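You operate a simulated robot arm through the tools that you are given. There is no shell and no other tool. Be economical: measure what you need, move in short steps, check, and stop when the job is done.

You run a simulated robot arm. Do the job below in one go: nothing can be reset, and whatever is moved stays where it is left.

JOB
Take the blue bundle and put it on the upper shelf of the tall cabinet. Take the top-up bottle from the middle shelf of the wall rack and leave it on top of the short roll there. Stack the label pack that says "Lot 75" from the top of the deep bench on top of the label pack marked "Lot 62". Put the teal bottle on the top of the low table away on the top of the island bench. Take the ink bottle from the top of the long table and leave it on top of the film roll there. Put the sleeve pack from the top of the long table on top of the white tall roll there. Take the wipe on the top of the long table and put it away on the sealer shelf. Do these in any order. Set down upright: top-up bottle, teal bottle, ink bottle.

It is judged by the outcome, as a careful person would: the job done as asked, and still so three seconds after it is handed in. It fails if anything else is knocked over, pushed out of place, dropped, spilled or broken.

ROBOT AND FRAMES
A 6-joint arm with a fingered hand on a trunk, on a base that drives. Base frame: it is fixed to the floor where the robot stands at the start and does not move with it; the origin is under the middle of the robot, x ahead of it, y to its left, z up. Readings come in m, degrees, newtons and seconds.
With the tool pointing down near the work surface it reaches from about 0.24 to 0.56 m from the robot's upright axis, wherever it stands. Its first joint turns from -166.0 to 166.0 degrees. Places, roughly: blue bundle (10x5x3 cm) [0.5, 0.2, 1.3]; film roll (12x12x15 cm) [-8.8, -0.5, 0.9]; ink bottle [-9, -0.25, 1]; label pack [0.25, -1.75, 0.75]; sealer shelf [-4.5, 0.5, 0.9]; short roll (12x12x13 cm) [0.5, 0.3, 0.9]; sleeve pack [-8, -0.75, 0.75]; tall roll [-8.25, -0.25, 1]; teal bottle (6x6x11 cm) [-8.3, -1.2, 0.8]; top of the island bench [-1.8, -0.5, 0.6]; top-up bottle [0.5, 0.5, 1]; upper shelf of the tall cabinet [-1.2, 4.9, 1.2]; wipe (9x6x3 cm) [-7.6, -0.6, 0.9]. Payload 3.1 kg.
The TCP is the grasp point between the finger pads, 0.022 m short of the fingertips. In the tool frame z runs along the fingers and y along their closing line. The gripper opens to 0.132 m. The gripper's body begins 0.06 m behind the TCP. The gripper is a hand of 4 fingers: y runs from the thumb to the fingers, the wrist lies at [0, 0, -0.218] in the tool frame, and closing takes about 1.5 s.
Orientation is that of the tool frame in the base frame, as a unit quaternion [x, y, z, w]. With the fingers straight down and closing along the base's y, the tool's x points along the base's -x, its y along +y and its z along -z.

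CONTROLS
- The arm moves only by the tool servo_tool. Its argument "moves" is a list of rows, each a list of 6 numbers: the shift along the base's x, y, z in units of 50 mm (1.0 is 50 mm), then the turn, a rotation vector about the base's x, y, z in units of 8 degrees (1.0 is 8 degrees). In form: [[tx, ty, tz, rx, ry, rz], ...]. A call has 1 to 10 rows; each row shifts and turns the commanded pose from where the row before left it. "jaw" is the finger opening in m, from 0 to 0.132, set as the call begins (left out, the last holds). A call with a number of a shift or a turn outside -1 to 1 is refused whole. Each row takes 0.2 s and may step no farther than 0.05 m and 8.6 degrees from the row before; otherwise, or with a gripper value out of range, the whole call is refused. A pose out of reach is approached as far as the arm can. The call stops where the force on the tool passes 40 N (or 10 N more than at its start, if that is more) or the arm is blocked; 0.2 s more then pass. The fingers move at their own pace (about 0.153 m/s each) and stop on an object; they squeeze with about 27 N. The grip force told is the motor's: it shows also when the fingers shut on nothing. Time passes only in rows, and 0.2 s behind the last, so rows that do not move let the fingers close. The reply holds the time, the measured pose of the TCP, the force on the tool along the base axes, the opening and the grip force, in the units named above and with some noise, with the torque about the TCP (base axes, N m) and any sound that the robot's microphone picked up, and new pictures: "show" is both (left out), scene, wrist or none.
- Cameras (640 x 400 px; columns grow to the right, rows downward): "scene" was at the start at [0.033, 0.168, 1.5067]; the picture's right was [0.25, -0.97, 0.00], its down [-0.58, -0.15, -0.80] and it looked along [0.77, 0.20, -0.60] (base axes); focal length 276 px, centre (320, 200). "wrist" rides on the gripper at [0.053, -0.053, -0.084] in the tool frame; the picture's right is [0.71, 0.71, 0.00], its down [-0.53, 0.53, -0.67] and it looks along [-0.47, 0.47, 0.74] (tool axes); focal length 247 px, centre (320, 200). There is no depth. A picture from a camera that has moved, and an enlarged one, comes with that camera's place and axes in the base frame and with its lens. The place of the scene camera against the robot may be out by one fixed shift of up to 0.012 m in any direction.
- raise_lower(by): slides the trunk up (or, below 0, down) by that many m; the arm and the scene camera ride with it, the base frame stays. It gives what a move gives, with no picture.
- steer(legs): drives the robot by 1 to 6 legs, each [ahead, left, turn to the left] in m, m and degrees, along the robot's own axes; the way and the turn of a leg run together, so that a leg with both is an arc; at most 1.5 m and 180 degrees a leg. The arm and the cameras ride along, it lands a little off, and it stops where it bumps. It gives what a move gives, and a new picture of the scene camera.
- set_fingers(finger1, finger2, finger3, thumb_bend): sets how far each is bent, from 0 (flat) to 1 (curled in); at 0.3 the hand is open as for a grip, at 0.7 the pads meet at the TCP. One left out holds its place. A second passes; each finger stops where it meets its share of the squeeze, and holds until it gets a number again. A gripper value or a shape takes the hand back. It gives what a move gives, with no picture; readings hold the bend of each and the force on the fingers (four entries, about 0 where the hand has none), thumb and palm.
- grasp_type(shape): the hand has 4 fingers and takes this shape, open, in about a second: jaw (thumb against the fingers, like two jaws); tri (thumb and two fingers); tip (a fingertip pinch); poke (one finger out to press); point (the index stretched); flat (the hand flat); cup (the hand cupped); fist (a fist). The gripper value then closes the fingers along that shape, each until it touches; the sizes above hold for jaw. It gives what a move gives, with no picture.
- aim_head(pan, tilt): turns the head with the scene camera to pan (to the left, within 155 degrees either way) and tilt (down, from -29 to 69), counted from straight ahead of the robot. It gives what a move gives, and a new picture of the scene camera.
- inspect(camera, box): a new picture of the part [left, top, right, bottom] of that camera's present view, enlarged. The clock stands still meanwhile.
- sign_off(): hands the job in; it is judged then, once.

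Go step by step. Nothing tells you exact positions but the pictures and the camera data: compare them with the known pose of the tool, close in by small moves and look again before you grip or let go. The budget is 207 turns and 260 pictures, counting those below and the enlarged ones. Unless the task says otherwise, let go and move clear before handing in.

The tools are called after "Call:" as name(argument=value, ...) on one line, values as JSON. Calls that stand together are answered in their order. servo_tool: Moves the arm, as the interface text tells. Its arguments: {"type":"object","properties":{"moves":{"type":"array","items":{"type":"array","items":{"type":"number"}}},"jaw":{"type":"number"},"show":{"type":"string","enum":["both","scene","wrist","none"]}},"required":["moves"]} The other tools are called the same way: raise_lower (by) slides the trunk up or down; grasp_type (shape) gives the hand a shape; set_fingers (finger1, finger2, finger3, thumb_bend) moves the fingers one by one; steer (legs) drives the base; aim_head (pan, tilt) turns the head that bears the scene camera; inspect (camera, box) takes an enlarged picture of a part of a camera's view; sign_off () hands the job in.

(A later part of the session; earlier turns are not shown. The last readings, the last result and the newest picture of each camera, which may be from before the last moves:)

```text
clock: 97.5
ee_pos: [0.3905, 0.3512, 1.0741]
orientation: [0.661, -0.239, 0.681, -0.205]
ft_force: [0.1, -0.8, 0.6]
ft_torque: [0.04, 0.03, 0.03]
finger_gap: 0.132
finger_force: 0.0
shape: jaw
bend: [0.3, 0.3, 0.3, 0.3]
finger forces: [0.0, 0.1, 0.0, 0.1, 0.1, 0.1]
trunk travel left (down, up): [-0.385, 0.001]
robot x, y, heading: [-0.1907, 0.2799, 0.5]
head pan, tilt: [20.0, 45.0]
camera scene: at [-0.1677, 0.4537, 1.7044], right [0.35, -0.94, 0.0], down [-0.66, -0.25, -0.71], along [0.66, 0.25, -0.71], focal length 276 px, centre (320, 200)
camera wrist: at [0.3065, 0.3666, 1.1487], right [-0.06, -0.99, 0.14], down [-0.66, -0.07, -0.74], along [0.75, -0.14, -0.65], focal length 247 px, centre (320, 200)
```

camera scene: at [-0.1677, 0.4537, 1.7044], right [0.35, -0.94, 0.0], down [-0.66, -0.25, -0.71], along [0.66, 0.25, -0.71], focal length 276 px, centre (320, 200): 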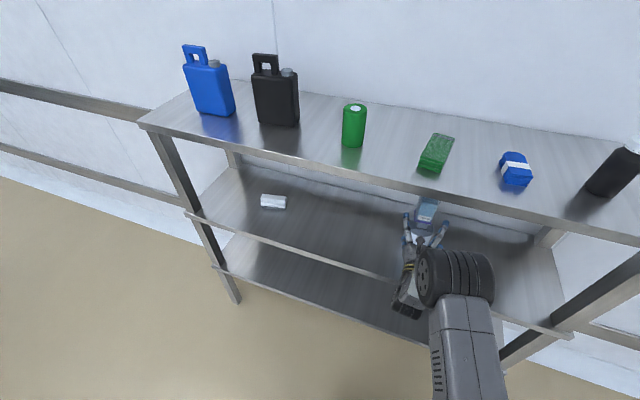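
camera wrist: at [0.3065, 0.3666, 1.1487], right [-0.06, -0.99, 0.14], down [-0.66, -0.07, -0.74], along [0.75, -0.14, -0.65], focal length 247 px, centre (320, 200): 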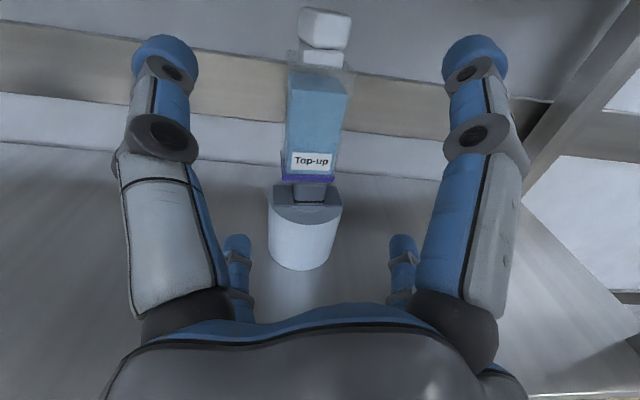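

The top-up bottle is done. For the blue bundle, I'll back off, point the tool down and rise to see whether I can work above the top shelf.

Call:
steer(legs=[[-0.2, 0, 0]])

Call:
servo_tool(moves=[[0, 0, 0, 0, 1, 0], [0, 0, 0, 0, 1, 0], [0, 0, 0, 0, 1, 0], [0, 0, 0, 0, 1, 0], [0, 0, 0, 0, 1, 0], [0, 0, 0, 0, 1, 0], [0, 0, 0, 0, 1, 0], [0, 0, 0, 0, 1, 0], [0, 0, 0, 0, 1, 0], [0, 0, 0, 0, 1, 0]], show="none")

Call:
servo_tool(moves=[[0, 0, 0, 0, 1, 0], [0, 0, 0.5, 0, 0.25, 0], [0, 0, 1, 0, 0, 0], [0, 0, 1, 0, 0, 0], [0, 0, 1, 0, 0, 0], [0, 0, 1, 0, 0, 0], [0, 0, 1, 0, 0, 0], [0, 0, 1, 0, 0, 0]])

```text
clock: 99.0
ee_pos: [0.1935, 0.3493, 1.075]
orientation: [0.661, -0.237, 0.681, -0.207]
ft_force: [-0.1, 1.0, -0.2]
ft_torque: [0.02, 0.0, 0.0]
finger_gap: 0.1323
finger_force: 0.1
shape: jaw
bend: [0.3, 0.3, 0.3, 0.3]
finger forces: [0.0, 0.0, 0.0, 0.1, 0.0, 0.0]
trunk travel left (down, up): [-0.385, 0.001]
robot x, y, heading: [-0.3883, 0.2769, 0.8]
head pan, tilt: [20.0, 45.0]
camera scene: at [-0.3658, 0.4513, 1.7044], right [0.35, -0.94, 0.0], down [-0.66, -0.25, -0.71], along [0.66, 0.25, -0.71], focal length 276 px, centre (320, 200)
```

scene: 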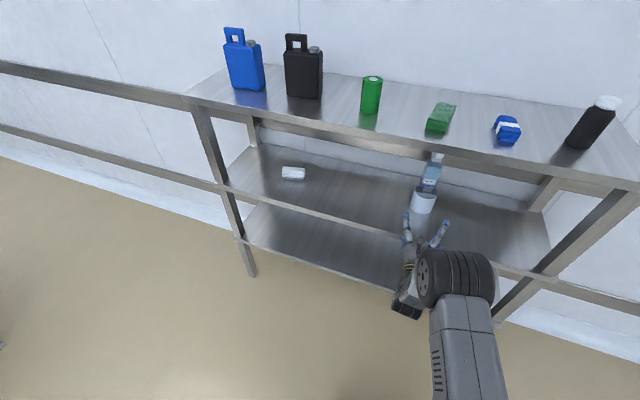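

```text
clock: 101.2
ee_pos: [0.1241, 0.3519, 1.0274]
orientation: [0.919, -0.318, 0.233, -0.027]
ft_force: [0.7, 0.1, -0.2]
ft_torque: [-0.02, 0.0, -0.02]
finger_gap: 0.1317
finger_force: 0.0
shape: jaw
bend: [0.3, 0.3, 0.3, 0.3]
finger forces: [0.0, 0.0, 0.0, 0.0, 0.0, 0.0]
out of reach, approached as far as the arm can: row 7, 8, 9, 10
trunk travel left (down, up): [-0.385, 0.001]
robot x, y, heading: [-0.3884, 0.2782, 0.8]
head pan, tilt: [20.0, 45.0]
```

```text
clock: 103.0
ee_pos: [-0.043, 0.4296, 1.1746]
orientation: [0.924, -0.324, 0.203, -0.009]
ft_force: [-0.2, 0.1, 0.1]
ft_torque: [-0.01, 0.01, 0.0]
finger_gap: 0.1319
finger_force: 0.0
shape: jaw
bend: [0.3, 0.3, 0.3, 0.3]
finger forces: [0.0, 0.1, 0.0, 0.0, 0.0, 0.0]
out of reach, approached as far as the arm can: row 1, 2, 3, 4, 5, 6, 7, 8
trunk travel left (down, up): [-0.385, 0.001]
robot x, y, heading: [-0.3873, 0.2791, 0.6]
head pan, tilt: [20.0, 45.0]
camera scene: at [-0.3662, 0.4512, 1.7044], right [0.35, -0.94, 0.0], down [-0.66, -0.25, -0.71], along [0.66, 0.25, -0.71], focal length 276 px, centre (320, 200)
camera wrist: at [-0.0061, 0.4505, 1.2804], right [0.08, -0.98, 0.16], down [-0.94, -0.02, 0.34], along [-0.33, -0.17, -0.93], focal length 247 px, centre (320, 200)
```

scene: 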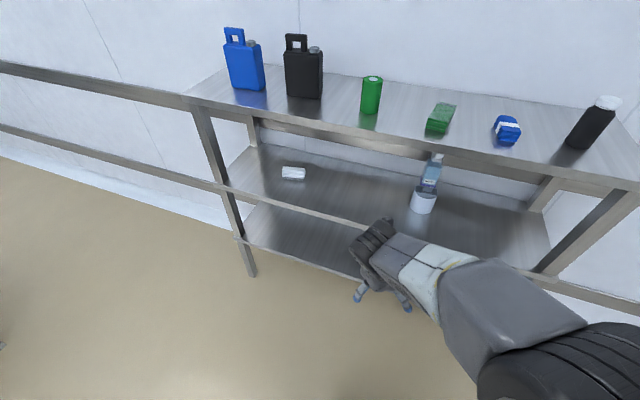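
wrist: 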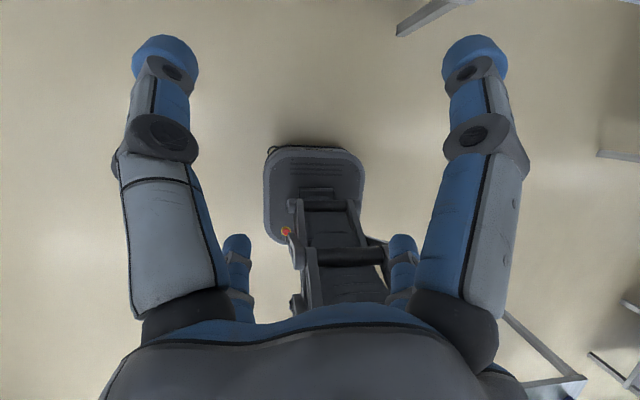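

Tool-down can't get that high in this arm branch. The first branch (tool x toward the robot) reached higher, so I'll turn the hand back about its axis.

Call:
servo_tool(moves=[[0, -0.3, -0.4, 0, 0, -1], [0, -0.3, -0.4, 0, 0, -1], [0, -0.3, -0.4, 0, 0, -1], [0, -0.3, 0, 0, 0, -1], [0, 0, 0, 0, 0, -1], [0, 0, 0, 0, 0, -1], [0, 0, 0, 0, 0, -1], [0, 0, 0, 0, 0, -1], [0, 0, 0, 0, 0, -1], [0, 0, 0, 0, 0, -1]], show="none")

Call:
servo_tool(moves=[[0, 0, 0, 0, 0, -1], [0, 0, 0, 0, 0, -1], [0, 0, 0, 0, 0, -1], [0, 0, 0, 0, 0, -1], [0, 0, 0, 0, 0, -1], [0, 0, 0, 0, 0, -1], [0, 0, 0, 0, 0, -1], [0, 0, 0, 0, 0, 0]], show="scene")

```text
clock: 105.2
ee_pos: [-0.0417, 0.3696, 1.112]
orientation: [-0.504, 0.841, -0.155, -0.118]
ft_force: [0.6, 0.0, -0.2]
ft_torque: [0.02, -0.01, 0.01]
finger_gap: 0.1319
finger_force: 0.1
shape: jaw
bend: [0.3, 0.3, 0.3, 0.3]
finger forces: [0.1, 0.0, 0.0, 0.1, 0.0, 0.0]
trunk travel left (down, up): [-0.385, 0.001]
robot x, y, heading: [-0.3866, 0.2765, 0.8]
head pan, tilt: [20.0, 45.0]
```

```text
clock: 107.0
ee_pos: [-0.0421, 0.3692, 1.1134]
orientation: [-0.049, 0.98, -0.082, -0.175]
ft_force: [0.0, -0.2, 0.7]
ft_torque: [0.03, 0.0, -0.02]
finger_gap: 0.1319
finger_force: 0.1
shape: jaw
bend: [0.3, 0.3, 0.3, 0.3]
finger forces: [0.0, 0.1, 0.0, 0.0, 0.1, 0.1]
trunk travel left (down, up): [-0.385, 0.001]
robot x, y, heading: [-0.3865, 0.2765, 0.3]
head pan, tilt: [20.0, 45.0]
camera scene: at [-0.365, 0.4515, 1.7043], right [0.35, -0.94, 0.0], down [-0.66, -0.25, -0.71], along [0.66, 0.25, -0.71], focal length 276 px, centre (320, 200)
```

scene: 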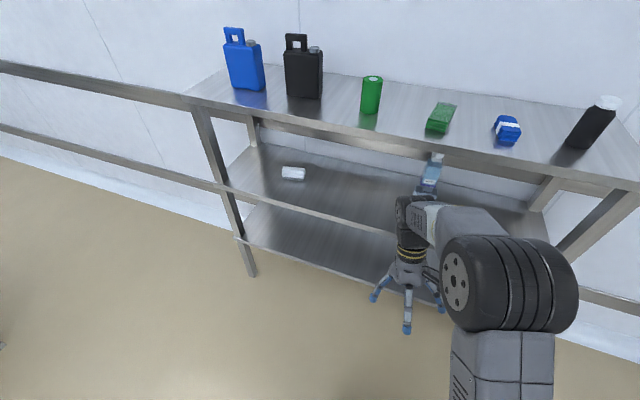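

Call:
servo_tool(moves=[[0, 0, 0, 0, -1, 0], [0, 0, 0, 0, -1, 0], [0, 0, 0, 0, -1, 0], [0, 0, 0, 0, -1, 0], [0, 0, 0, 0, -1, 0], [0, 0, 0, 0, -1, 0], [0, 0, 0.5, 0, -1, 0], [0, 0, 0.8, 0, -1, 0], [0, 0, 0.8, 0, -1, 0], [0, 0, 0.8, 0, -1, 0]], show="none")

Call:
servo_tool(moves=[[0, 0, 0.9, 0, 0, 0], [0, 0, 0.9, 0, 0, 0], [0, 0, 0.9, 0, 0, 0], [0, 0, 0.9, 0, 0, 0], [0, 0, 0.9, 0, 0, 0], [0, 0, 0.9, 0, 0, 0]], show="scene")

```text
clock: 109.2
ee_pos: [-0.0413, 0.3694, 1.2596]
orientation: [0.014, 0.863, -0.095, 0.495]
ft_force: [-0.1, -1.6, 0.0]
ft_torque: [-0.01, 0.02, 0.02]
finger_gap: 0.1319
finger_force: 0.1
shape: jaw
bend: [0.3, 0.3, 0.3, 0.3]
finger forces: [0.1, 0.1, 0.1, 0.0, 0.0, 0.1]
trunk travel left (down, up): [-0.385, 0.001]
robot x, y, heading: [-0.3891, 0.2816, 0.6]
head pan, tilt: [20.0, 45.0]
```

```text
clock: 110.7
ee_pos: [-0.0419, 0.3711, 1.5279]
orientation: [0.014, 0.864, -0.095, 0.495]
ft_force: [0.6, 0.2, -0.3]
ft_torque: [0.03, 0.03, 0.0]
finger_gap: 0.1319
finger_force: 0.0
shape: jaw
bend: [0.3, 0.3, 0.3, 0.3]
finger forces: [0.0, 0.1, 0.0, 0.1, 0.0, 0.0]
trunk travel left (down, up): [-0.385, 0.001]
robot x, y, heading: [-0.3862, 0.2749, 0.8]
head pan, tilt: [20.0, 45.0]
camera scene: at [-0.3647, 0.4516, 1.7043], right [0.35, -0.94, 0.0], down [-0.66, -0.25, -0.71], along [0.66, 0.25, -0.71], focal length 276 px, centre (320, 200)
```

scene: 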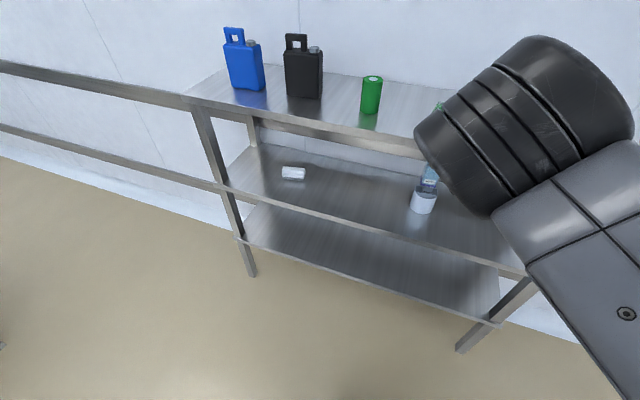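

Call:
servo_tool(moves=[[0, 0, -0.3, 0, 1, 0], [0, 0, -0.3, 0, 1, 0], [0, 0, -0.3, 0, 1, 0], [0, 0, -0.3, 0, 1, 0], [0, 0, 0, 0, 1, 0], [0, 0, 0, 0, 1, 0], [0, 0, 0, 0, 1, 0], [0, 0, 0, 0, 0.4, 0]], show="wrist")

Call:
aim_head(pan=-15, tilt=30)

```text
clock: 112.5
ee_pos: [-0.0513, 0.3631, 1.4385]
orientation: [-0.036, 0.995, -0.09, 0.004]
ft_force: [-0.8, 0.7, -0.1]
ft_torque: [0.02, -0.01, 0.0]
finger_gap: 0.1319
finger_force: 0.1
shape: jaw
bend: [0.3, 0.3, 0.3, 0.3]
finger forces: [0.0, 0.0, 0.0, 0.0, 0.0, 0.1]
out of reach, approached as far as the arm can: row 7, 8
trunk travel left (down, up): [-0.385, 0.001]
robot x, y, heading: [-0.3837, 0.2781, 0.7]
head pan, tilt: [20.0, 45.0]
camera wrist: at [-0.102, 0.3214, 1.5312], right [-0.75, 0.64, -0.13], down [0.48, 0.67, 0.57], along [0.45, 0.37, -0.81], focal length 247 px, centre (320, 200)
```

wrist: 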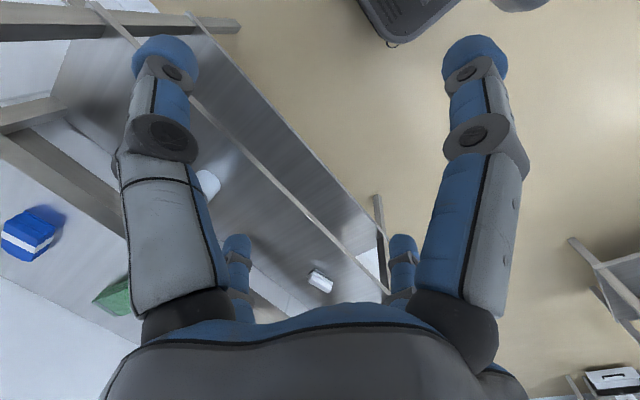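

```text
clock: 113.5
ee_pos: [-0.05, 0.3617, 1.4383]
orientation: [-0.035, 0.995, -0.09, 0.006]
ft_force: [0.2, -0.6, 0.0]
ft_torque: [-0.02, 0.02, -0.01]
finger_gap: 0.132
finger_force: 0.0
shape: jaw
bend: [0.3, 0.3, 0.3, 0.3]
finger forces: [0.0, 0.1, 0.0, 0.1, 0.1, 0.0]
trunk travel left (down, up): [-0.385, 0.001]
robot x, y, heading: [-0.3864, 0.2756, 0.6]
head pan, tilt: [-15.0, 30.0]
camera scene: at [-0.3533, 0.4003, 1.7269], right [-0.24, -0.97, 0.0], down [-0.49, 0.12, -0.87], along [0.84, -0.21, -0.5], focal length 276 px, centre (320, 200)
```

scene: 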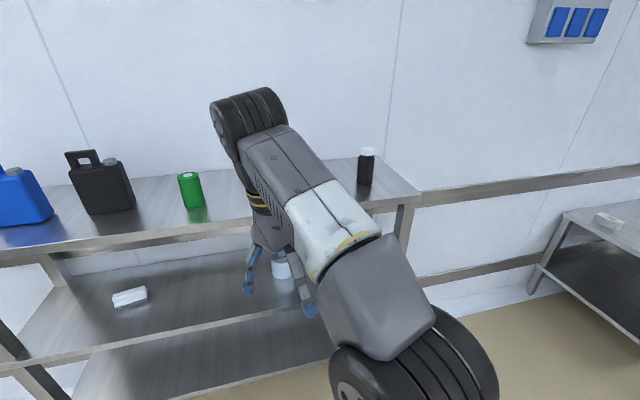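

The branch now reaches above the top shelf, and I place the bundle at about (0.46, 0.21). I'll straighten the tool and drive in over it.

Call:
servo_tool(moves=[[0, 0, 0, 0.65, 0, 0], [0, 0, 0, 0.65, 0, 0], [0, 0, 0, 0, 0, 0]], show="none")

Call:
steer(legs=[[0.4, -0.13, 0]])

Call:
servo_tool(moves=[[0.6, 0, 0, 0, 0, 0], [0, 0, 0, 0, 0, 0]])

```text
clock: 114.3
ee_pos: [-0.0518, 0.3631, 1.4381]
orientation: [-0.034, 0.999, 0.001, 0.007]
ft_force: [-0.3, 0.3, 0.5]
ft_torque: [0.01, -0.01, 0.0]
finger_gap: 0.1318
finger_force: 0.0
shape: jaw
bend: [0.3, 0.3, 0.3, 0.3]
finger forces: [0.1, 0.1, 0.1, 0.1, 0.0, 0.0]
trunk travel left (down, up): [-0.385, 0.001]
robot x, y, heading: [-0.3892, 0.2774, 1.0]
head pan, tilt: [-15.0, 30.0]
```

```text
clock: 116.9
ee_pos: [0.353, 0.2322, 1.4383]
orientation: [-0.029, 1.0, 0.0, 0.008]
ft_force: [0.8, 0.3, -0.4]
ft_torque: [-0.01, -0.01, 0.02]
finger_gap: 0.132
finger_force: 0.1
shape: jaw
bend: [0.3, 0.3, 0.3, 0.3]
finger forces: [0.1, 0.0, 0.0, 0.0, 0.0, 0.1]
trunk travel left (down, up): [-0.385, 0.001]
robot x, y, heading: [0.0185, 0.1494, 0.2]
head pan, tilt: [-15.0, 30.0]
camera scene: at [0.0519, 0.2735, 1.727], right [-0.26, -0.97, 0.0], down [-0.48, 0.13, -0.87], along [0.84, -0.22, -0.5], focal length 276 px, centre (320, 200)
```

scene: 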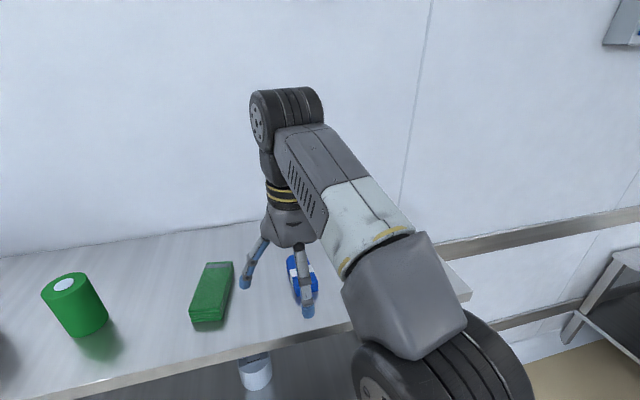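

```text
clock: 117.5
ee_pos: [0.3826, 0.2335, 1.4367]
orientation: [-0.029, 1.0, 0.0, 0.008]
ft_force: [0.5, 0.2, -0.2]
ft_torque: [-0.01, 0.01, 0.0]
finger_gap: 0.1319
finger_force: 0.1
shape: jaw
bend: [0.3, 0.3, 0.3, 0.3]
finger forces: [0.1, 0.1, 0.1, 0.1, 0.0, 0.1]
trunk travel left (down, up): [-0.385, 0.001]
robot x, y, heading: [0.0112, 0.1483, -0.2]
head pan, tilt: [-15.0, 30.0]
camera scene: at [0.0505, 0.2732, 1.727], right [-0.26, -0.97, 0.0], down [-0.48, 0.13, -0.87], along [0.84, -0.22, -0.5], focal length 276 px, centre (320, 200)
camera wrist: at [0.3316, 0.1763, 1.521], right [-0.75, 0.67, -0.01], down [0.48, 0.55, 0.68], along [0.46, 0.5, -0.74], focal length 247 px, centre (320, 200)
```

scene: 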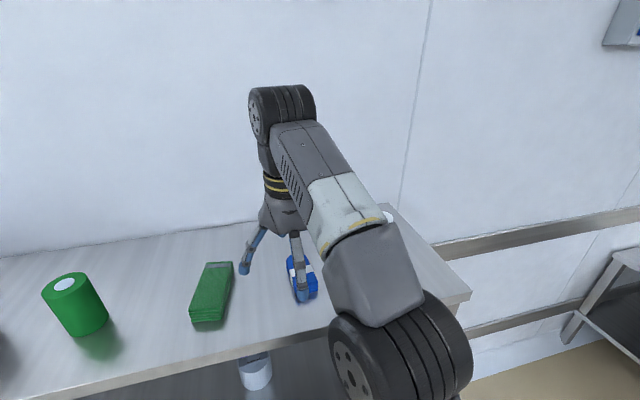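
wrist: 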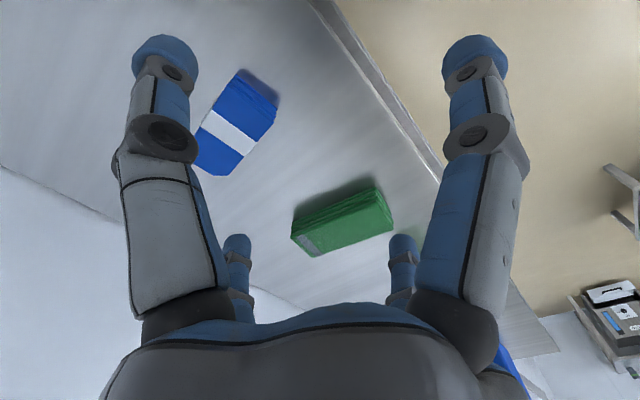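

Call:
servo_tool(moves=[[0.6, -0.36, -0.3, 0, 0, 0], [0.6, -0.36, -0.4, 0, 0, 0], [0.5, 0, -0.6, 0, 0, 0], [0, 0, 0, 0, 0, 0]], show="wrist")

```text
clock: 118.5
ee_pos: [0.469, 0.1936, 1.3734]
orientation: [-0.03, 1.0, 0.0, 0.007]
ft_force: [-0.8, -0.5, -0.2]
ft_torque: [-0.03, 0.03, 0.0]
finger_gap: 0.1318
finger_force: 0.0
shape: jaw
bend: [0.3, 0.3, 0.3, 0.3]
finger forces: [0.0, 0.1, 0.0, 0.1, 0.0, 0.1]
trunk travel left (down, up): [-0.385, 0.001]
robot x, y, heading: [0.0171, 0.1477, 0.0]
head pan, tilt: [-15.0, 30.0]
camera wrist: at [0.4175, 0.1385, 1.4568], right [-0.75, 0.67, -0.01], down [0.48, 0.55, 0.68], along [0.46, 0.5, -0.74], focal length 247 px, centre (320, 200)
```

wrist: 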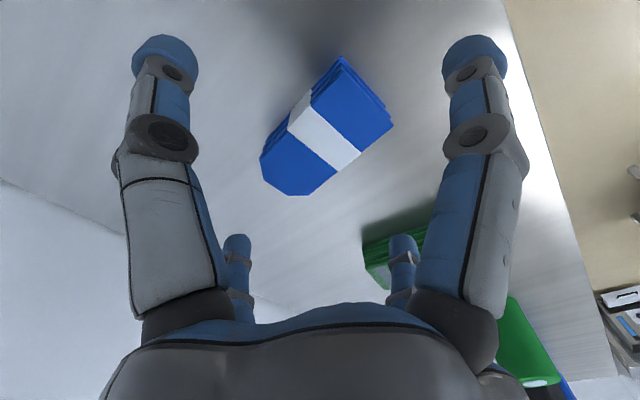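

Call:
servo_tool(moves=[[0, 0.03, -0.5, 0, 0, 0], [0, 0, -0.5, 0, 0, 0], [0, 0, -0.15, 0, 0, 0], [0, 0, 0, 0, 0, 0]], show="wrist")

```text
clock: 119.5
ee_pos: [0.4686, 0.1978, 1.3173]
orientation: [-0.028, 1.0, 0.0, 0.007]
ft_force: [-0.6, -0.1, 0.6]
ft_torque: [0.01, 0.01, -0.01]
finger_gap: 0.1321
finger_force: 0.1
shape: jaw
bend: [0.3, 0.3, 0.3, 0.3]
finger forces: [0.0, 0.0, 0.1, 0.1, 0.0, 0.0]
trunk travel left (down, up): [-0.385, 0.001]
robot x, y, heading: [0.0143, 0.1518, -0.1]
head pan, tilt: [-15.0, 30.0]
camera wrist: at [0.4175, 0.1425, 1.3997], right [-0.75, 0.67, -0.01], down [0.48, 0.55, 0.68], along [0.46, 0.5, -0.74], focal length 247 px, centre (320, 200)
```

wrist: 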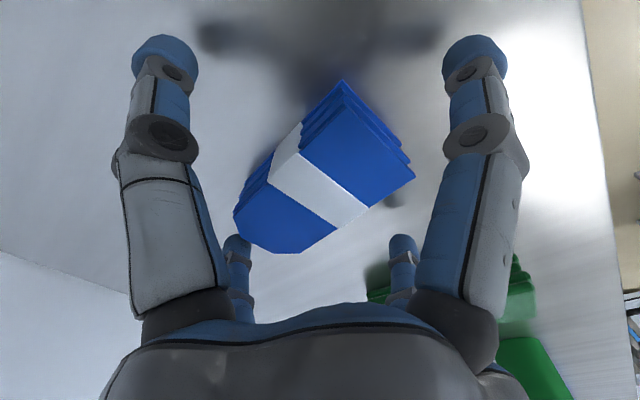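

Call:
servo_tool(moves=[[0, 0, -0.1, 0, 0, 0], [0, 0, -0.1, 0, 0, 0], [0, 0, 0, 0, 0, 0]], show="none")

Call:
servo_tool(moves=[[0, 0, 0, 0, 0, 0], [0, 0, 0, 0, 0, 0], [0, 0, 0, 0, 0, 0], [0, 0, 0, 0, 0, 0], [0, 0, 0, 0, 0, 0], [0, 0, 0, 0, 0, 0], [0, 0, 0, 0, 0, 0]], jaw=0.02, show="wrist")

```text
clock: 120.3
ee_pos: [0.4684, 0.1975, 1.3054]
orientation: [-0.029, 1.0, -0.001, 0.006]
ft_force: [0.2, 0.0, -0.4]
ft_torque: [0.01, 0.03, -0.02]
finger_gap: 0.1318
finger_force: 0.1
shape: jaw
bend: [0.3, 0.3, 0.3, 0.3]
finger forces: [0.1, 0.1, 0.0, 0.0, 0.0, 0.0]
trunk travel left (down, up): [-0.385, 0.001]
robot x, y, heading: [0.0163, 0.1511, 0.2]
head pan, tilt: [-15.0, 30.0]
```

```text
clock: 121.9
ee_pos: [0.4693, 0.198, 1.3068]
orientation: [-0.028, 1.0, -0.001, 0.008]
ft_force: [0.4, -0.3, 10.8]
ft_torque: [-0.02, -0.03, 0.03]
finger_gap: 0.0538
finger_force: 27.2
shape: jaw
bend: [0.33, 0.46, 0.33, 0.7]
finger forces: [21.3, 29.2, 21.5, 0.0, 30.2, 0.0]
trunk travel left (down, up): [-0.385, 0.001]
robot x, y, heading: [0.0184, 0.1517, -0.1]
head pan, tilt: [-15.0, 30.0]
camera wrist: at [0.4168, 0.142, 1.3898], right [-0.75, 0.67, -0.01], down [0.48, 0.55, 0.68], along [0.46, 0.5, -0.74], focal length 247 px, centre (320, 200)
```

wrist: 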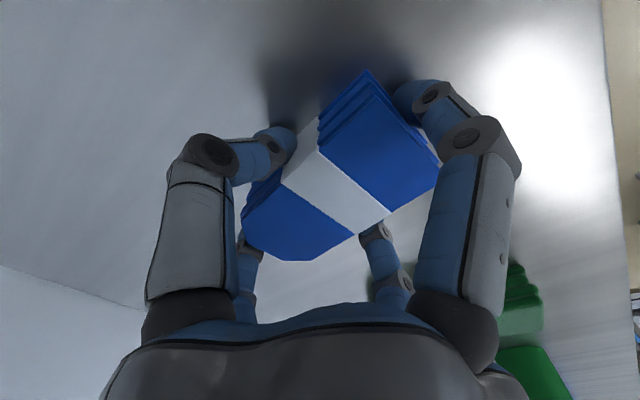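

The bundle is gripped by all four fingers. I'm lifting and backing away from the rack.

Call:
servo_tool(moves=[[0, 0, 0.3, 0, 0, 0], [0, 0, 0.6, 0, 0, 0], [0, 0, 0.8, 0, 0, 0], [0, 0, 0.4, 0, 0, 0], [0, 0, 0, 0, 0, 0]], show="wrist")

Call:
steer(legs=[[-0.8, 0, 0], [0, 0, 100]])

Call:
aim_head(pan=0, tilt=15)

```text
clock: 123.1
ee_pos: [0.4522, 0.1965, 1.3958]
orientation: [-0.029, 1.0, 0.0, 0.007]
ft_force: [0.2, -0.5, -0.9]
ft_torque: [0.03, 0.0, 0.0]
finger_gap: 0.0535
finger_force: 27.2
shape: jaw
bend: [0.33, 0.46, 0.33, 0.7]
finger forces: [21.3, 29.0, 21.2, 0.0, 29.3, 0.0]
out of reach, approached as far as the arm can: row 3, 4
trunk travel left (down, up): [-0.385, 0.001]
robot x, y, heading: [0.0185, 0.1504, -0.1]
head pan, tilt: [-15.0, 30.0]
camera wrist: at [0.4014, 0.14, 1.479], right [-0.75, 0.67, -0.01], down [0.48, 0.55, 0.68], along [0.46, 0.5, -0.74], focal length 247 px, centre (320, 200)
```

wrist: 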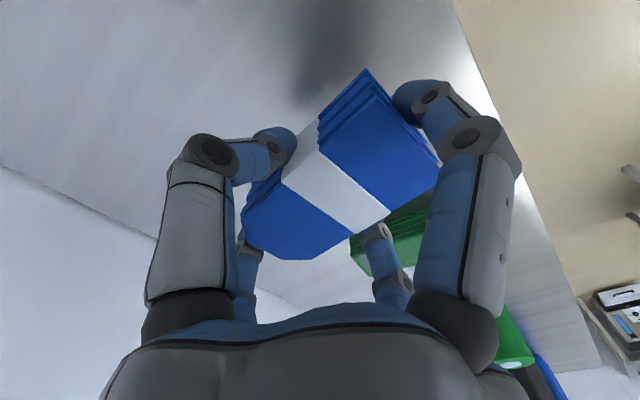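

```text
clock: 131.6
ee_pos: [-0.9029, 0.5779, 1.3956]
orientation: [0.779, -0.627, -0.006, -0.005]
ft_force: [-0.3, 0.1, -0.8]
ft_torque: [0.04, 0.0, 0.01]
finger_gap: 0.0536
finger_force: 26.8
shape: jaw
bend: [0.33, 0.46, 0.33, 0.7]
finger forces: [20.3, 29.0, 20.9, 0.0, 29.4, 0.0]
trunk travel left (down, up): [-0.385, 0.001]
robot x, y, heading: [-0.7891, 0.1555, 99.3]
head pan, tilt: [-15.0, 30.0]
camera scene: at [-0.9076, 0.1605, 1.727], right [0.99, -0.1, 0.0], down [-0.05, -0.5, -0.87], along [0.09, 0.86, -0.5], focal length 276 px, centre (320, 200)
```

scene: 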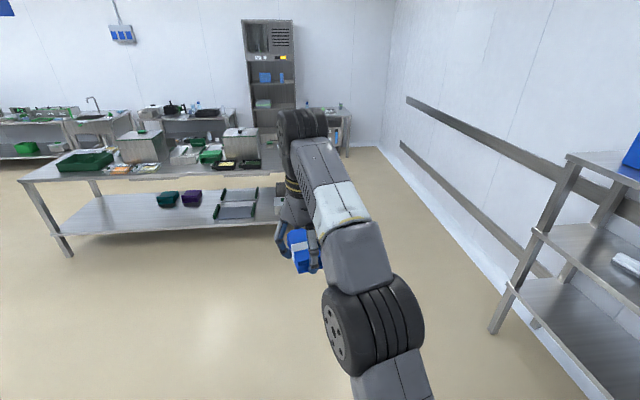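

```text
clock: 132.3
ee_pos: [-0.902, 0.5777, 1.3957]
orientation: [0.779, -0.627, -0.007, -0.006]
ft_force: [0.3, 0.3, -1.1]
ft_torque: [0.04, -0.05, -0.04]
finger_gap: 0.0537
finger_force: 27.3
shape: jaw
bend: [0.33, 0.46, 0.33, 0.7]
finger forces: [20.2, 28.9, 20.9, 0.1, 29.5, 0.1]
trunk travel left (down, up): [-0.385, 0.001]
robot x, y, heading: [-0.7862, 0.1527, 99.0]
head pan, tilt: [0.0, 15.0]
camera scene: at [-0.9316, 0.1628, 1.7511], right [0.99, 0.16, 0.0], down [0.04, -0.26, -0.97], along [-0.15, 0.95, -0.26], focal length 276 px, centre (320, 200)
```

scene: 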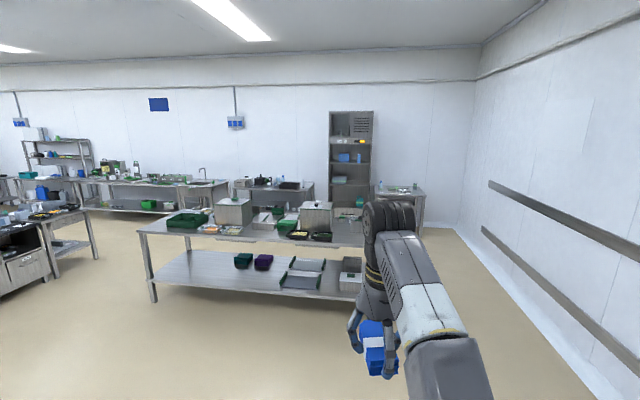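

Call:
steer(legs=[[0, 0, -9], [0, -0.6, 0], [1.5, 0, 0], [1.5, 0, 0]])

Call:
aim_head(pan=30, tilt=15)

```text
clock: 150.3
ee_pos: [-0.3168, 3.5621, 1.3948]
orientation: [0.739, -0.673, -0.006, -0.005]
ft_force: [-1.4, 1.1, -0.3]
ft_torque: [0.01, 0.0, 0.02]
finger_gap: 0.0537
finger_force: 26.6
shape: jaw
bend: [0.33, 0.46, 0.33, 0.7]
finger forces: [20.4, 29.3, 20.9, 0.1, 29.6, 0.1]
trunk travel left (down, up): [-0.385, 0.001]
robot x, y, heading: [-0.2517, 3.128, 92.2]
head pan, tilt: [0.0, 15.0]
camera scene: at [-0.3948, 3.1547, 1.7512], right [1.0, 0.04, 0.0], down [0.01, -0.26, -0.97], along [-0.04, 0.97, -0.26], focal length 276 px, centre (320, 200)
```

scene: 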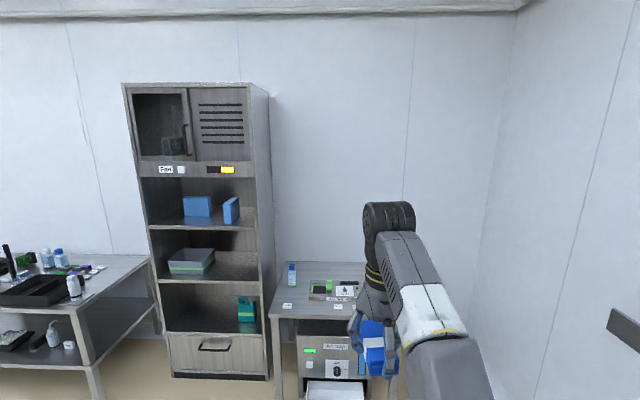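

```text
clock: 151.2
ee_pos: [-0.3164, 3.5624, 1.3959]
orientation: [0.74, -0.672, -0.006, -0.006]
ft_force: [1.1, 1.2, -0.5]
ft_torque: [0.02, -0.02, 0.03]
finger_gap: 0.0536
finger_force: 27.0
shape: jaw
bend: [0.33, 0.46, 0.33, 0.7]
finger forces: [20.3, 29.2, 20.8, 0.0, 29.7, 0.0]
trunk travel left (down, up): [-0.385, 0.001]
robot x, y, heading: [-0.2519, 3.1235, 92.2]
head pan, tilt: [30.0, 15.0]
camera scene: at [-0.4412, 3.1404, 1.7512], right [0.85, 0.53, 0.0], down [0.14, -0.22, -0.97], along [-0.51, 0.82, -0.26], focal length 276 px, centre (320, 200)
```

scene: 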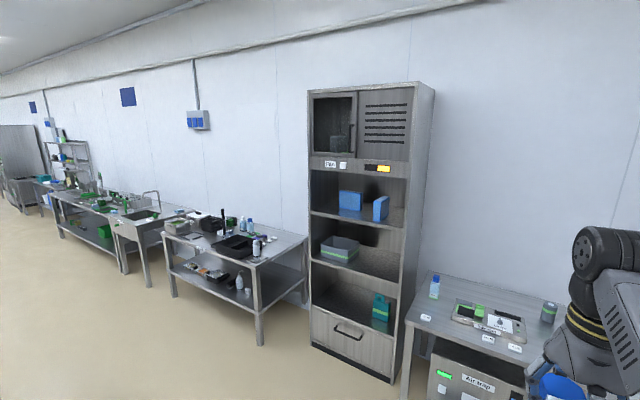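

The cabinet's upper open shelf, with the blue boxes, is at about z 1.2. I'll move in front of it and zoom in.

Call:
steer(legs=[[0.3, 0, 0], [0, 0.92, -2]])

Call:
aim_head(pan=0, tilt=20)

Call:
inspect(camera="scene", box=[200, 100, 440, 300])

```text
clock: 157.7
ee_pos: [-1.2343, 3.843, 1.3965]
orientation: [0.727, -0.686, -0.005, -0.006]
ft_force: [-0.6, -0.6, -0.7]
ft_torque: [-0.01, 0.0, -0.02]
finger_gap: 0.0537
finger_force: 27.1
shape: jaw
bend: [0.33, 0.46, 0.33, 0.7]
finger forces: [20.3, 29.2, 20.8, 0.0, 29.5, 0.0]
trunk travel left (down, up): [-0.385, 0.001]
robot x, y, heading: [-1.1894, 3.4095, 89.9]
head pan, tilt: [30.0, 15.0]
camera scene: at [-1.3752, 3.4277, 1.7512], right [0.87, 0.5, 0.0], down [0.13, -0.22, -0.97], along [-0.48, 0.84, -0.26], focal length 276 px, centre (320, 200)
```

scene: 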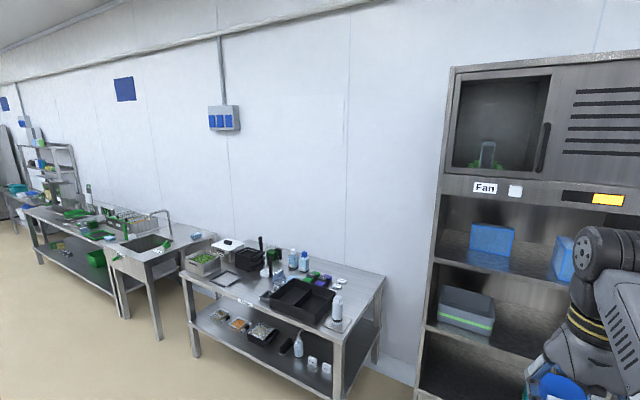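

```text
clock: 158.7
ee_pos: [-1.2346, 3.8429, 1.3952]
orientation: [0.728, -0.686, -0.007, -0.006]
ft_force: [0.7, 0.0, -1.4]
ft_torque: [0.0, 0.04, -0.01]
finger_gap: 0.0535
finger_force: 27.2
shape: jaw
bend: [0.33, 0.46, 0.33, 0.7]
finger forces: [20.3, 29.2, 20.8, 0.1, 29.6, 0.1]
trunk travel left (down, up): [-0.385, 0.001]
robot x, y, heading: [-1.1889, 3.4074, 90.1]
head pan, tilt: [0.0, 20.0]
camera scene: at [-1.3284, 3.44, 1.7431], right [1.0, 0.0, 0.0], down [0.0, -0.34, -0.94], along [0.0, 0.94, -0.34], focal length 276 px, centre (320, 200)
```

scene: 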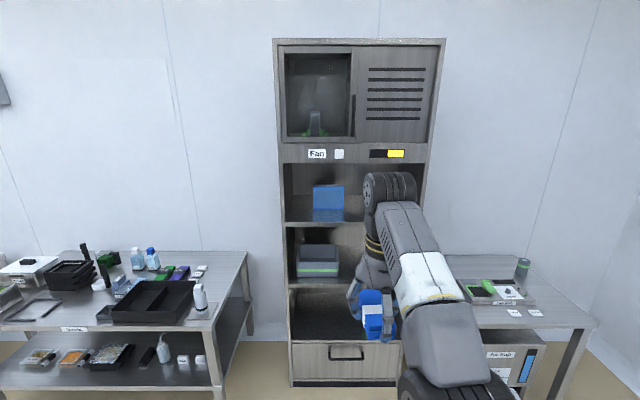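

```text
2.00 times, centred on (320, 200) of scene
camera zoom: at [-1.3284, 3.44, 1.7431], right [1.0, 0.0, 0.0], down [0.0, -0.34, -0.94], along [0.0, 0.94, -0.34], focal length 552 px, centre (320, 200)
```

zoom: 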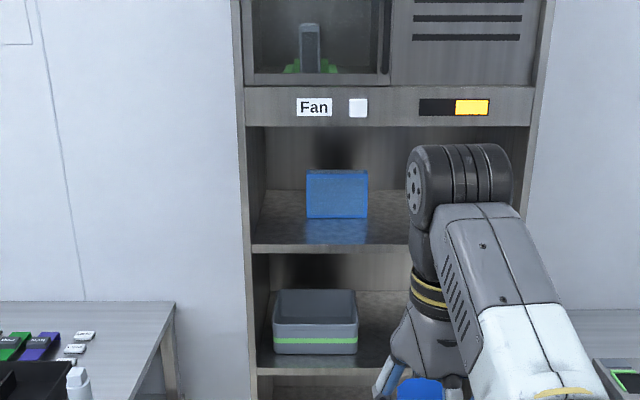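

The shelf front is near y 4.71, z 1.16, with a free spot at the left front (x about -1.30). I'll turn the hand so the bundle enters with its long side horizontal.

Call:
servo_tool(moves=[[0, 0, 0, 0, 0, 1], [0, 0, 0, 0, 0, 1], [0, 0, 0, 0, 0, 1], [0, 0, 0, 0, 0, 1], [0, 0, 0, 0, 0, 1], [0, 0, 0, 0, 0, 1], [0, 0, 0, 0, 0, 1], [0, 0, 0, 0, 0, 1], [0, 0, 0, 0, 0, 1], [0, 0, 0, 0, 0, 1]], show="none")

Call:
servo_tool(moves=[[0, 0, 0, 0, 0, 1], [0, 0, 0, 0, 0, 0.6], [0, 0, 0, 1, 0, 0], [0, 0, 0, 1, 0, 0], [0, 0, 0, 1, 0, 0], [0, 0, 0, 1, 0, 0], [0, 0, 0, 1, 0, 0], [0, 0, 0, 1, 0, 0], [0, 0, 0, 1, 0, 0], [0, 0, 0, 1, 0, 0]], show="none")

Call:
servo_tool(moves=[[0, 0, 0, 1, 0, 0], [0, 0, 0, 0.8, 0, 0], [0, 0, 0, 0, 0, 0]])

```text
clock: 160.9
ee_pos: [-1.234, 3.8422, 1.3937]
orientation: [0.998, -0.058, -0.008, 0.0]
ft_force: [-0.1, 0.3, -0.4]
ft_torque: [-0.01, 0.02, 0.01]
finger_gap: 0.0538
finger_force: 27.3
shape: jaw
bend: [0.33, 0.46, 0.33, 0.7]
finger forces: [20.3, 29.3, 20.8, 0.0, 29.5, 0.0]
trunk travel left (down, up): [-0.385, 0.001]
robot x, y, heading: [-1.1893, 3.4069, 90.1]
head pan, tilt: [0.0, 20.0]
```

```text
clock: 163.1
ee_pos: [-1.2834, 3.8341, 1.3926]
orientation: [0.847, 0.05, 0.02, -0.529]
ft_force: [0.8, 0.4, -1.0]
ft_torque: [0.01, 0.01, 0.01]
finger_gap: 0.0535
finger_force: 26.8
shape: jaw
bend: [0.33, 0.46, 0.33, 0.7]
finger forces: [20.4, 28.9, 20.9, 0.0, 29.3, 0.0]
out of reach, approached as far as the arm can: row 1, 2
trunk travel left (down, up): [-0.385, 0.001]
robot x, y, heading: [-1.191, 3.4058, 90.1]
head pan, tilt: [0.0, 20.0]
```

```text
clock: 163.9
ee_pos: [-1.2832, 3.8328, 1.3922]
orientation: [0.775, 0.047, 0.027, -0.63]
ft_force: [0.0, 0.9, -0.6]
ft_torque: [0.0, -0.02, 0.02]
finger_gap: 0.0534
finger_force: 26.7
shape: jaw
bend: [0.33, 0.46, 0.33, 0.7]
finger forces: [20.5, 29.1, 20.7, 0.0, 29.3, 0.0]
trunk travel left (down, up): [-0.385, 0.001]
robot x, y, heading: [-1.1896, 3.4087, 90.2]
head pan, tilt: [0.0, 20.0]
camera scene: at [-1.3283, 3.4398, 1.743], right [1.0, 0.0, 0.0], down [0.0, -0.34, -0.94], along [0.0, 0.94, -0.34], focal length 276 px, centre (320, 200)
camera wrist: at [-1.2342, 3.7645, 1.4678], right [0.78, -0.11, -0.62], down [-0.46, -0.78, -0.43], along [-0.43, 0.62, -0.66], focal length 247 px, centre (320, 200)
```

scene: 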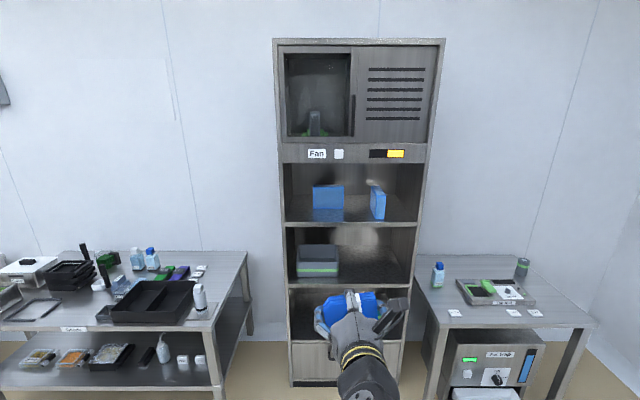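
wrist: 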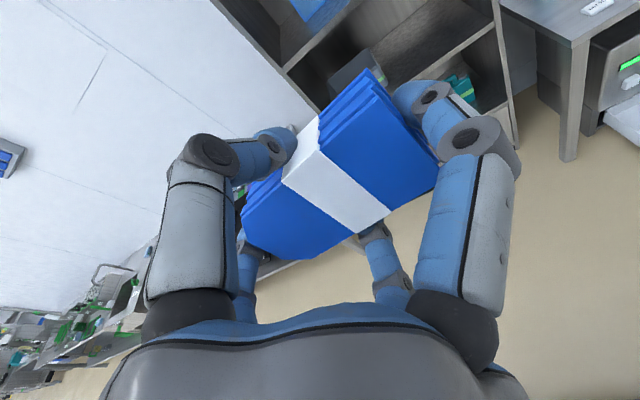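

Call:
raise_lower(by=-0.12)

Call:
steer(legs=[[0.72, 0.02, 0]])

Call:
servo_tool(moves=[[0, 0, 0, 0, 0, 0]], show="wrist")

```text
clock: 165.4
ee_pos: [-1.2828, 3.8332, 1.273]
orientation: [0.774, 0.047, 0.026, -0.631]
ft_force: [0.2, -0.9, -0.6]
ft_torque: [0.01, 0.0, 0.0]
finger_gap: 0.0536
finger_force: 27.2
shape: jaw
bend: [0.33, 0.46, 0.33, 0.7]
finger forces: [20.5, 29.1, 20.8, 0.0, 29.3, 0.0]
trunk travel left (down, up): [-0.265, 0.121]
robot x, y, heading: [-1.1877, 3.4059, 90.3]
head pan, tilt: [0.0, 20.0]
```

```text
clock: 169.3
ee_pos: [-1.3018, 4.5548, 1.2727]
orientation: [0.775, 0.045, 0.028, -0.63]
ft_force: [0.5, 0.0, -0.5]
ft_torque: [-0.02, 0.03, -0.01]
finger_gap: 0.0535
finger_force: 26.7
shape: jaw
bend: [0.33, 0.46, 0.33, 0.7]
finger forces: [20.5, 29.2, 20.8, 0.0, 29.3, 0.0]
trunk travel left (down, up): [-0.265, 0.121]
robot x, y, heading: [-1.2097, 4.1333, 89.8]
head pan, tilt: [0.0, 20.0]
camera scene: at [-1.3483, 4.1626, 1.6229], right [1.0, 0.0, 0.0], down [0.0, -0.34, -0.94], along [0.0, 0.94, -0.34], focal length 276 px, centre (320, 200)
```

scene: 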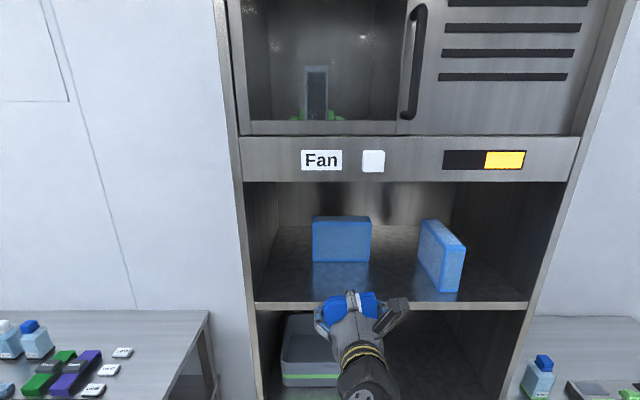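

```text
clock: 169.7
ee_pos: [-1.3021, 4.5558, 1.2726]
orientation: [0.775, 0.046, 0.029, -0.63]
ft_force: [-0.3, -0.4, -1.5]
ft_torque: [-0.03, 0.01, 0.01]
finger_gap: 0.0535
finger_force: 27.3
shape: jaw
bend: [0.33, 0.46, 0.33, 0.7]
finger forces: [20.5, 29.1, 20.9, 0.1, 29.3, 0.1]
trunk travel left (down, up): [-0.265, 0.121]
robot x, y, heading: [-1.2083, 4.1292, 89.6]
head pan, tilt: [0.0, 20.0]
camera wrist: at [-1.253, 4.4864, 1.3479], right [0.78, -0.12, -0.62], down [-0.46, -0.78, -0.43], along [-0.43, 0.62, -0.66], focal length 247 px, centre (320, 200)
```

wrist: 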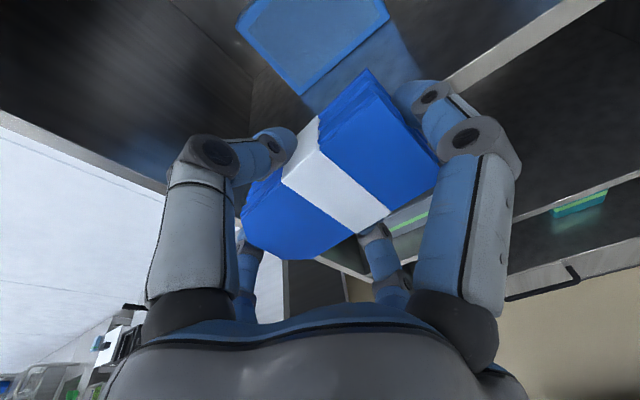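

Call:
steer(legs=[[0.12, 0, 0]])

Call:
servo_tool(moves=[[0, 0.7, 0, 0, 0, 0], [0, 0.7, -0.2, 0, 0, 0], [0, 0.9, -0.4, 0, 0, 0], [0, 0, -0.5, 0, 0, 0], [0, 0, 0, 0, 0, 0]])

```text
clock: 170.9
ee_pos: [-1.3013, 4.6729, 1.2731]
orientation: [0.775, 0.045, 0.028, -0.63]
ft_force: [0.2, 0.2, -0.6]
ft_torque: [0.02, 0.0, 0.04]
finger_gap: 0.0536
finger_force: 26.8
shape: jaw
bend: [0.33, 0.46, 0.33, 0.7]
finger forces: [20.5, 29.1, 20.8, 0.1, 29.3, 0.0]
trunk travel left (down, up): [-0.265, 0.121]
robot x, y, heading: [-1.2081, 4.2469, 90.2]
head pan, tilt: [0.0, 20.0]
camera scene: at [-1.348, 4.2804, 1.6229], right [1.0, 0.0, 0.0], down [0.0, -0.34, -0.94], along [0.0, 0.94, -0.34], focal length 276 px, centre (320, 200)
```

scene: 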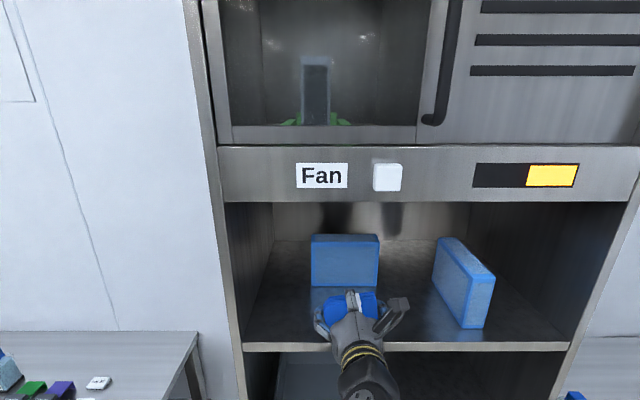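

```text
clock: 172.1
ee_pos: [-1.2992, 4.7886, 1.2198]
orientation: [0.772, 0.045, 0.028, -0.633]
ft_force: [-1.1, 1.8, 13.0]
ft_torque: [-0.38, -0.11, 0.03]
finger_gap: 0.053
finger_force: 27.0
shape: jaw
bend: [0.33, 0.48, 0.33, 0.7]
finger forces: [20.7, 48.7, 20.8, 0.0, 31.0, 0.0]
trunk travel left (down, up): [-0.265, 0.121]
robot x, y, heading: [-1.2119, 4.2419, 90.1]
head pan, tilt: [0.0, 20.0]
camera scene: at [-1.3477, 4.2775, 1.6231], right [1.0, 0.0, 0.0], down [0.0, -0.34, -0.94], along [0.0, 0.94, -0.34], focal length 276 px, centre (320, 200)
camera wrist: at [-1.2509, 4.7186, 1.2948], right [0.78, -0.11, -0.62], down [-0.46, -0.78, -0.43], along [-0.43, 0.62, -0.65], focal length 247 px, centre (320, 200)
```

scene: 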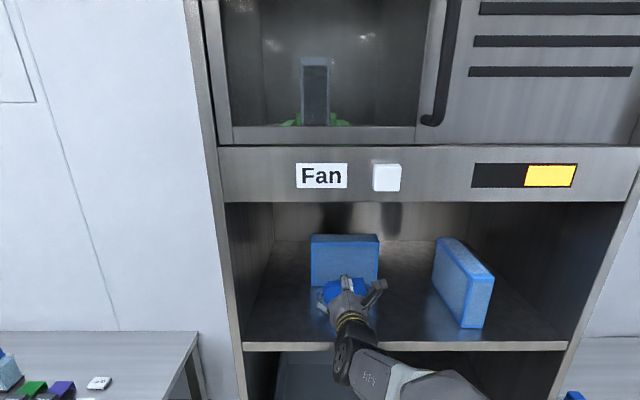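
wrist: 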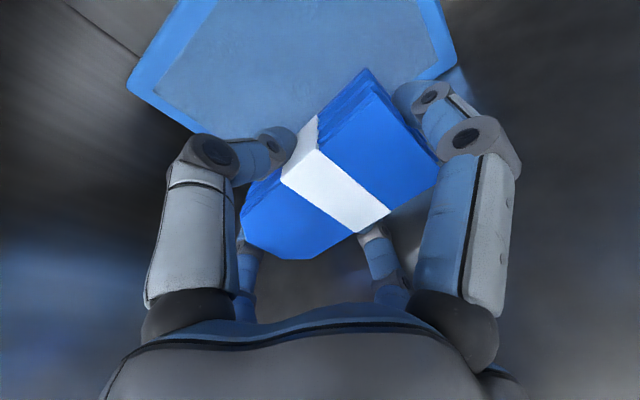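

Call:
servo_tool(moves=[[0, 0, 0.1, 0, 0, 0], [0, 0, 0.05, 0, 0, 0], [0, 0, 0, 0, 0, 0]], jaw=0.06, show="wrist")

```text
clock: 172.9
ee_pos: [-1.3009, 4.7877, 1.2248]
orientation: [0.775, 0.045, 0.028, -0.63]
ft_force: [0.1, 0.8, 0.8]
ft_torque: [-0.03, 0.0, -0.02]
finger_gap: 0.0707
finger_force: 0.1
shape: jaw
bend: [0.31, 0.4, 0.31, 0.7]
finger forces: [7.3, 1.6, 7.2, 0.0, 0.1, 0.0]
trunk travel left (down, up): [-0.265, 0.121]
robot x, y, heading: [-1.2125, 4.2462, 90.2]
head pan, tilt: [0.0, 20.0]
camera wrist: at [-1.2523, 4.7192, 1.2999], right [0.78, -0.12, -0.62], down [-0.46, -0.78, -0.43], along [-0.43, 0.62, -0.66], focal length 247 px, centre (320, 200)
```

wrist: 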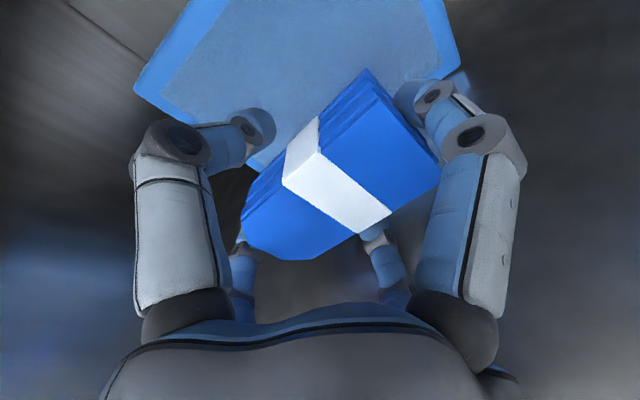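

Call:
servo_tool(moves=[[0, 0, -0.08, 0, 0, 0], [0, 0, 0, 0, 0, 0], [0, 0, 0, 0, 0, 0]], jaw=0.09, show="wrist")

```text
clock: 173.7
ee_pos: [-1.2998, 4.7861, 1.2237]
orientation: [0.773, 0.044, 0.029, -0.633]
ft_force: [-1.8, 3.1, 23.8]
ft_torque: [-0.68, -0.1, 0.01]
finger_gap: 0.0848
finger_force: 0.0
shape: jaw
bend: [0.27, 0.4, 0.27, 0.68]
finger forces: [0.8, 27.2, 1.0, 0.0, 0.0, 0.1]
trunk travel left (down, up): [-0.265, 0.121]
robot x, y, heading: [-1.2109, 4.2497, 90.0]
head pan, tilt: [0.0, 20.0]
camera wrist: at [-1.2519, 4.7165, 1.2988], right [0.78, -0.11, -0.62], down [-0.46, -0.77, -0.43], along [-0.43, 0.62, -0.65], focal length 247 px, centre (320, 200)
```

wrist: 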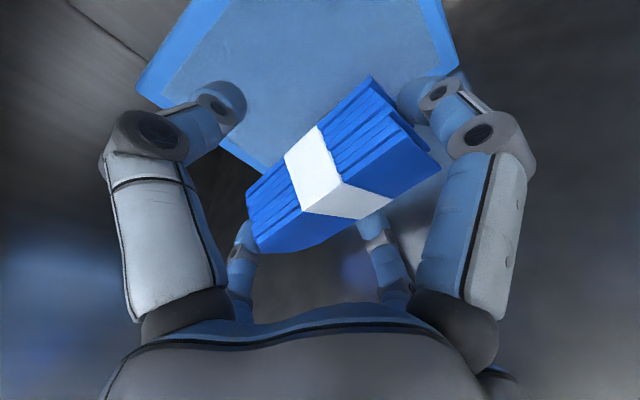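

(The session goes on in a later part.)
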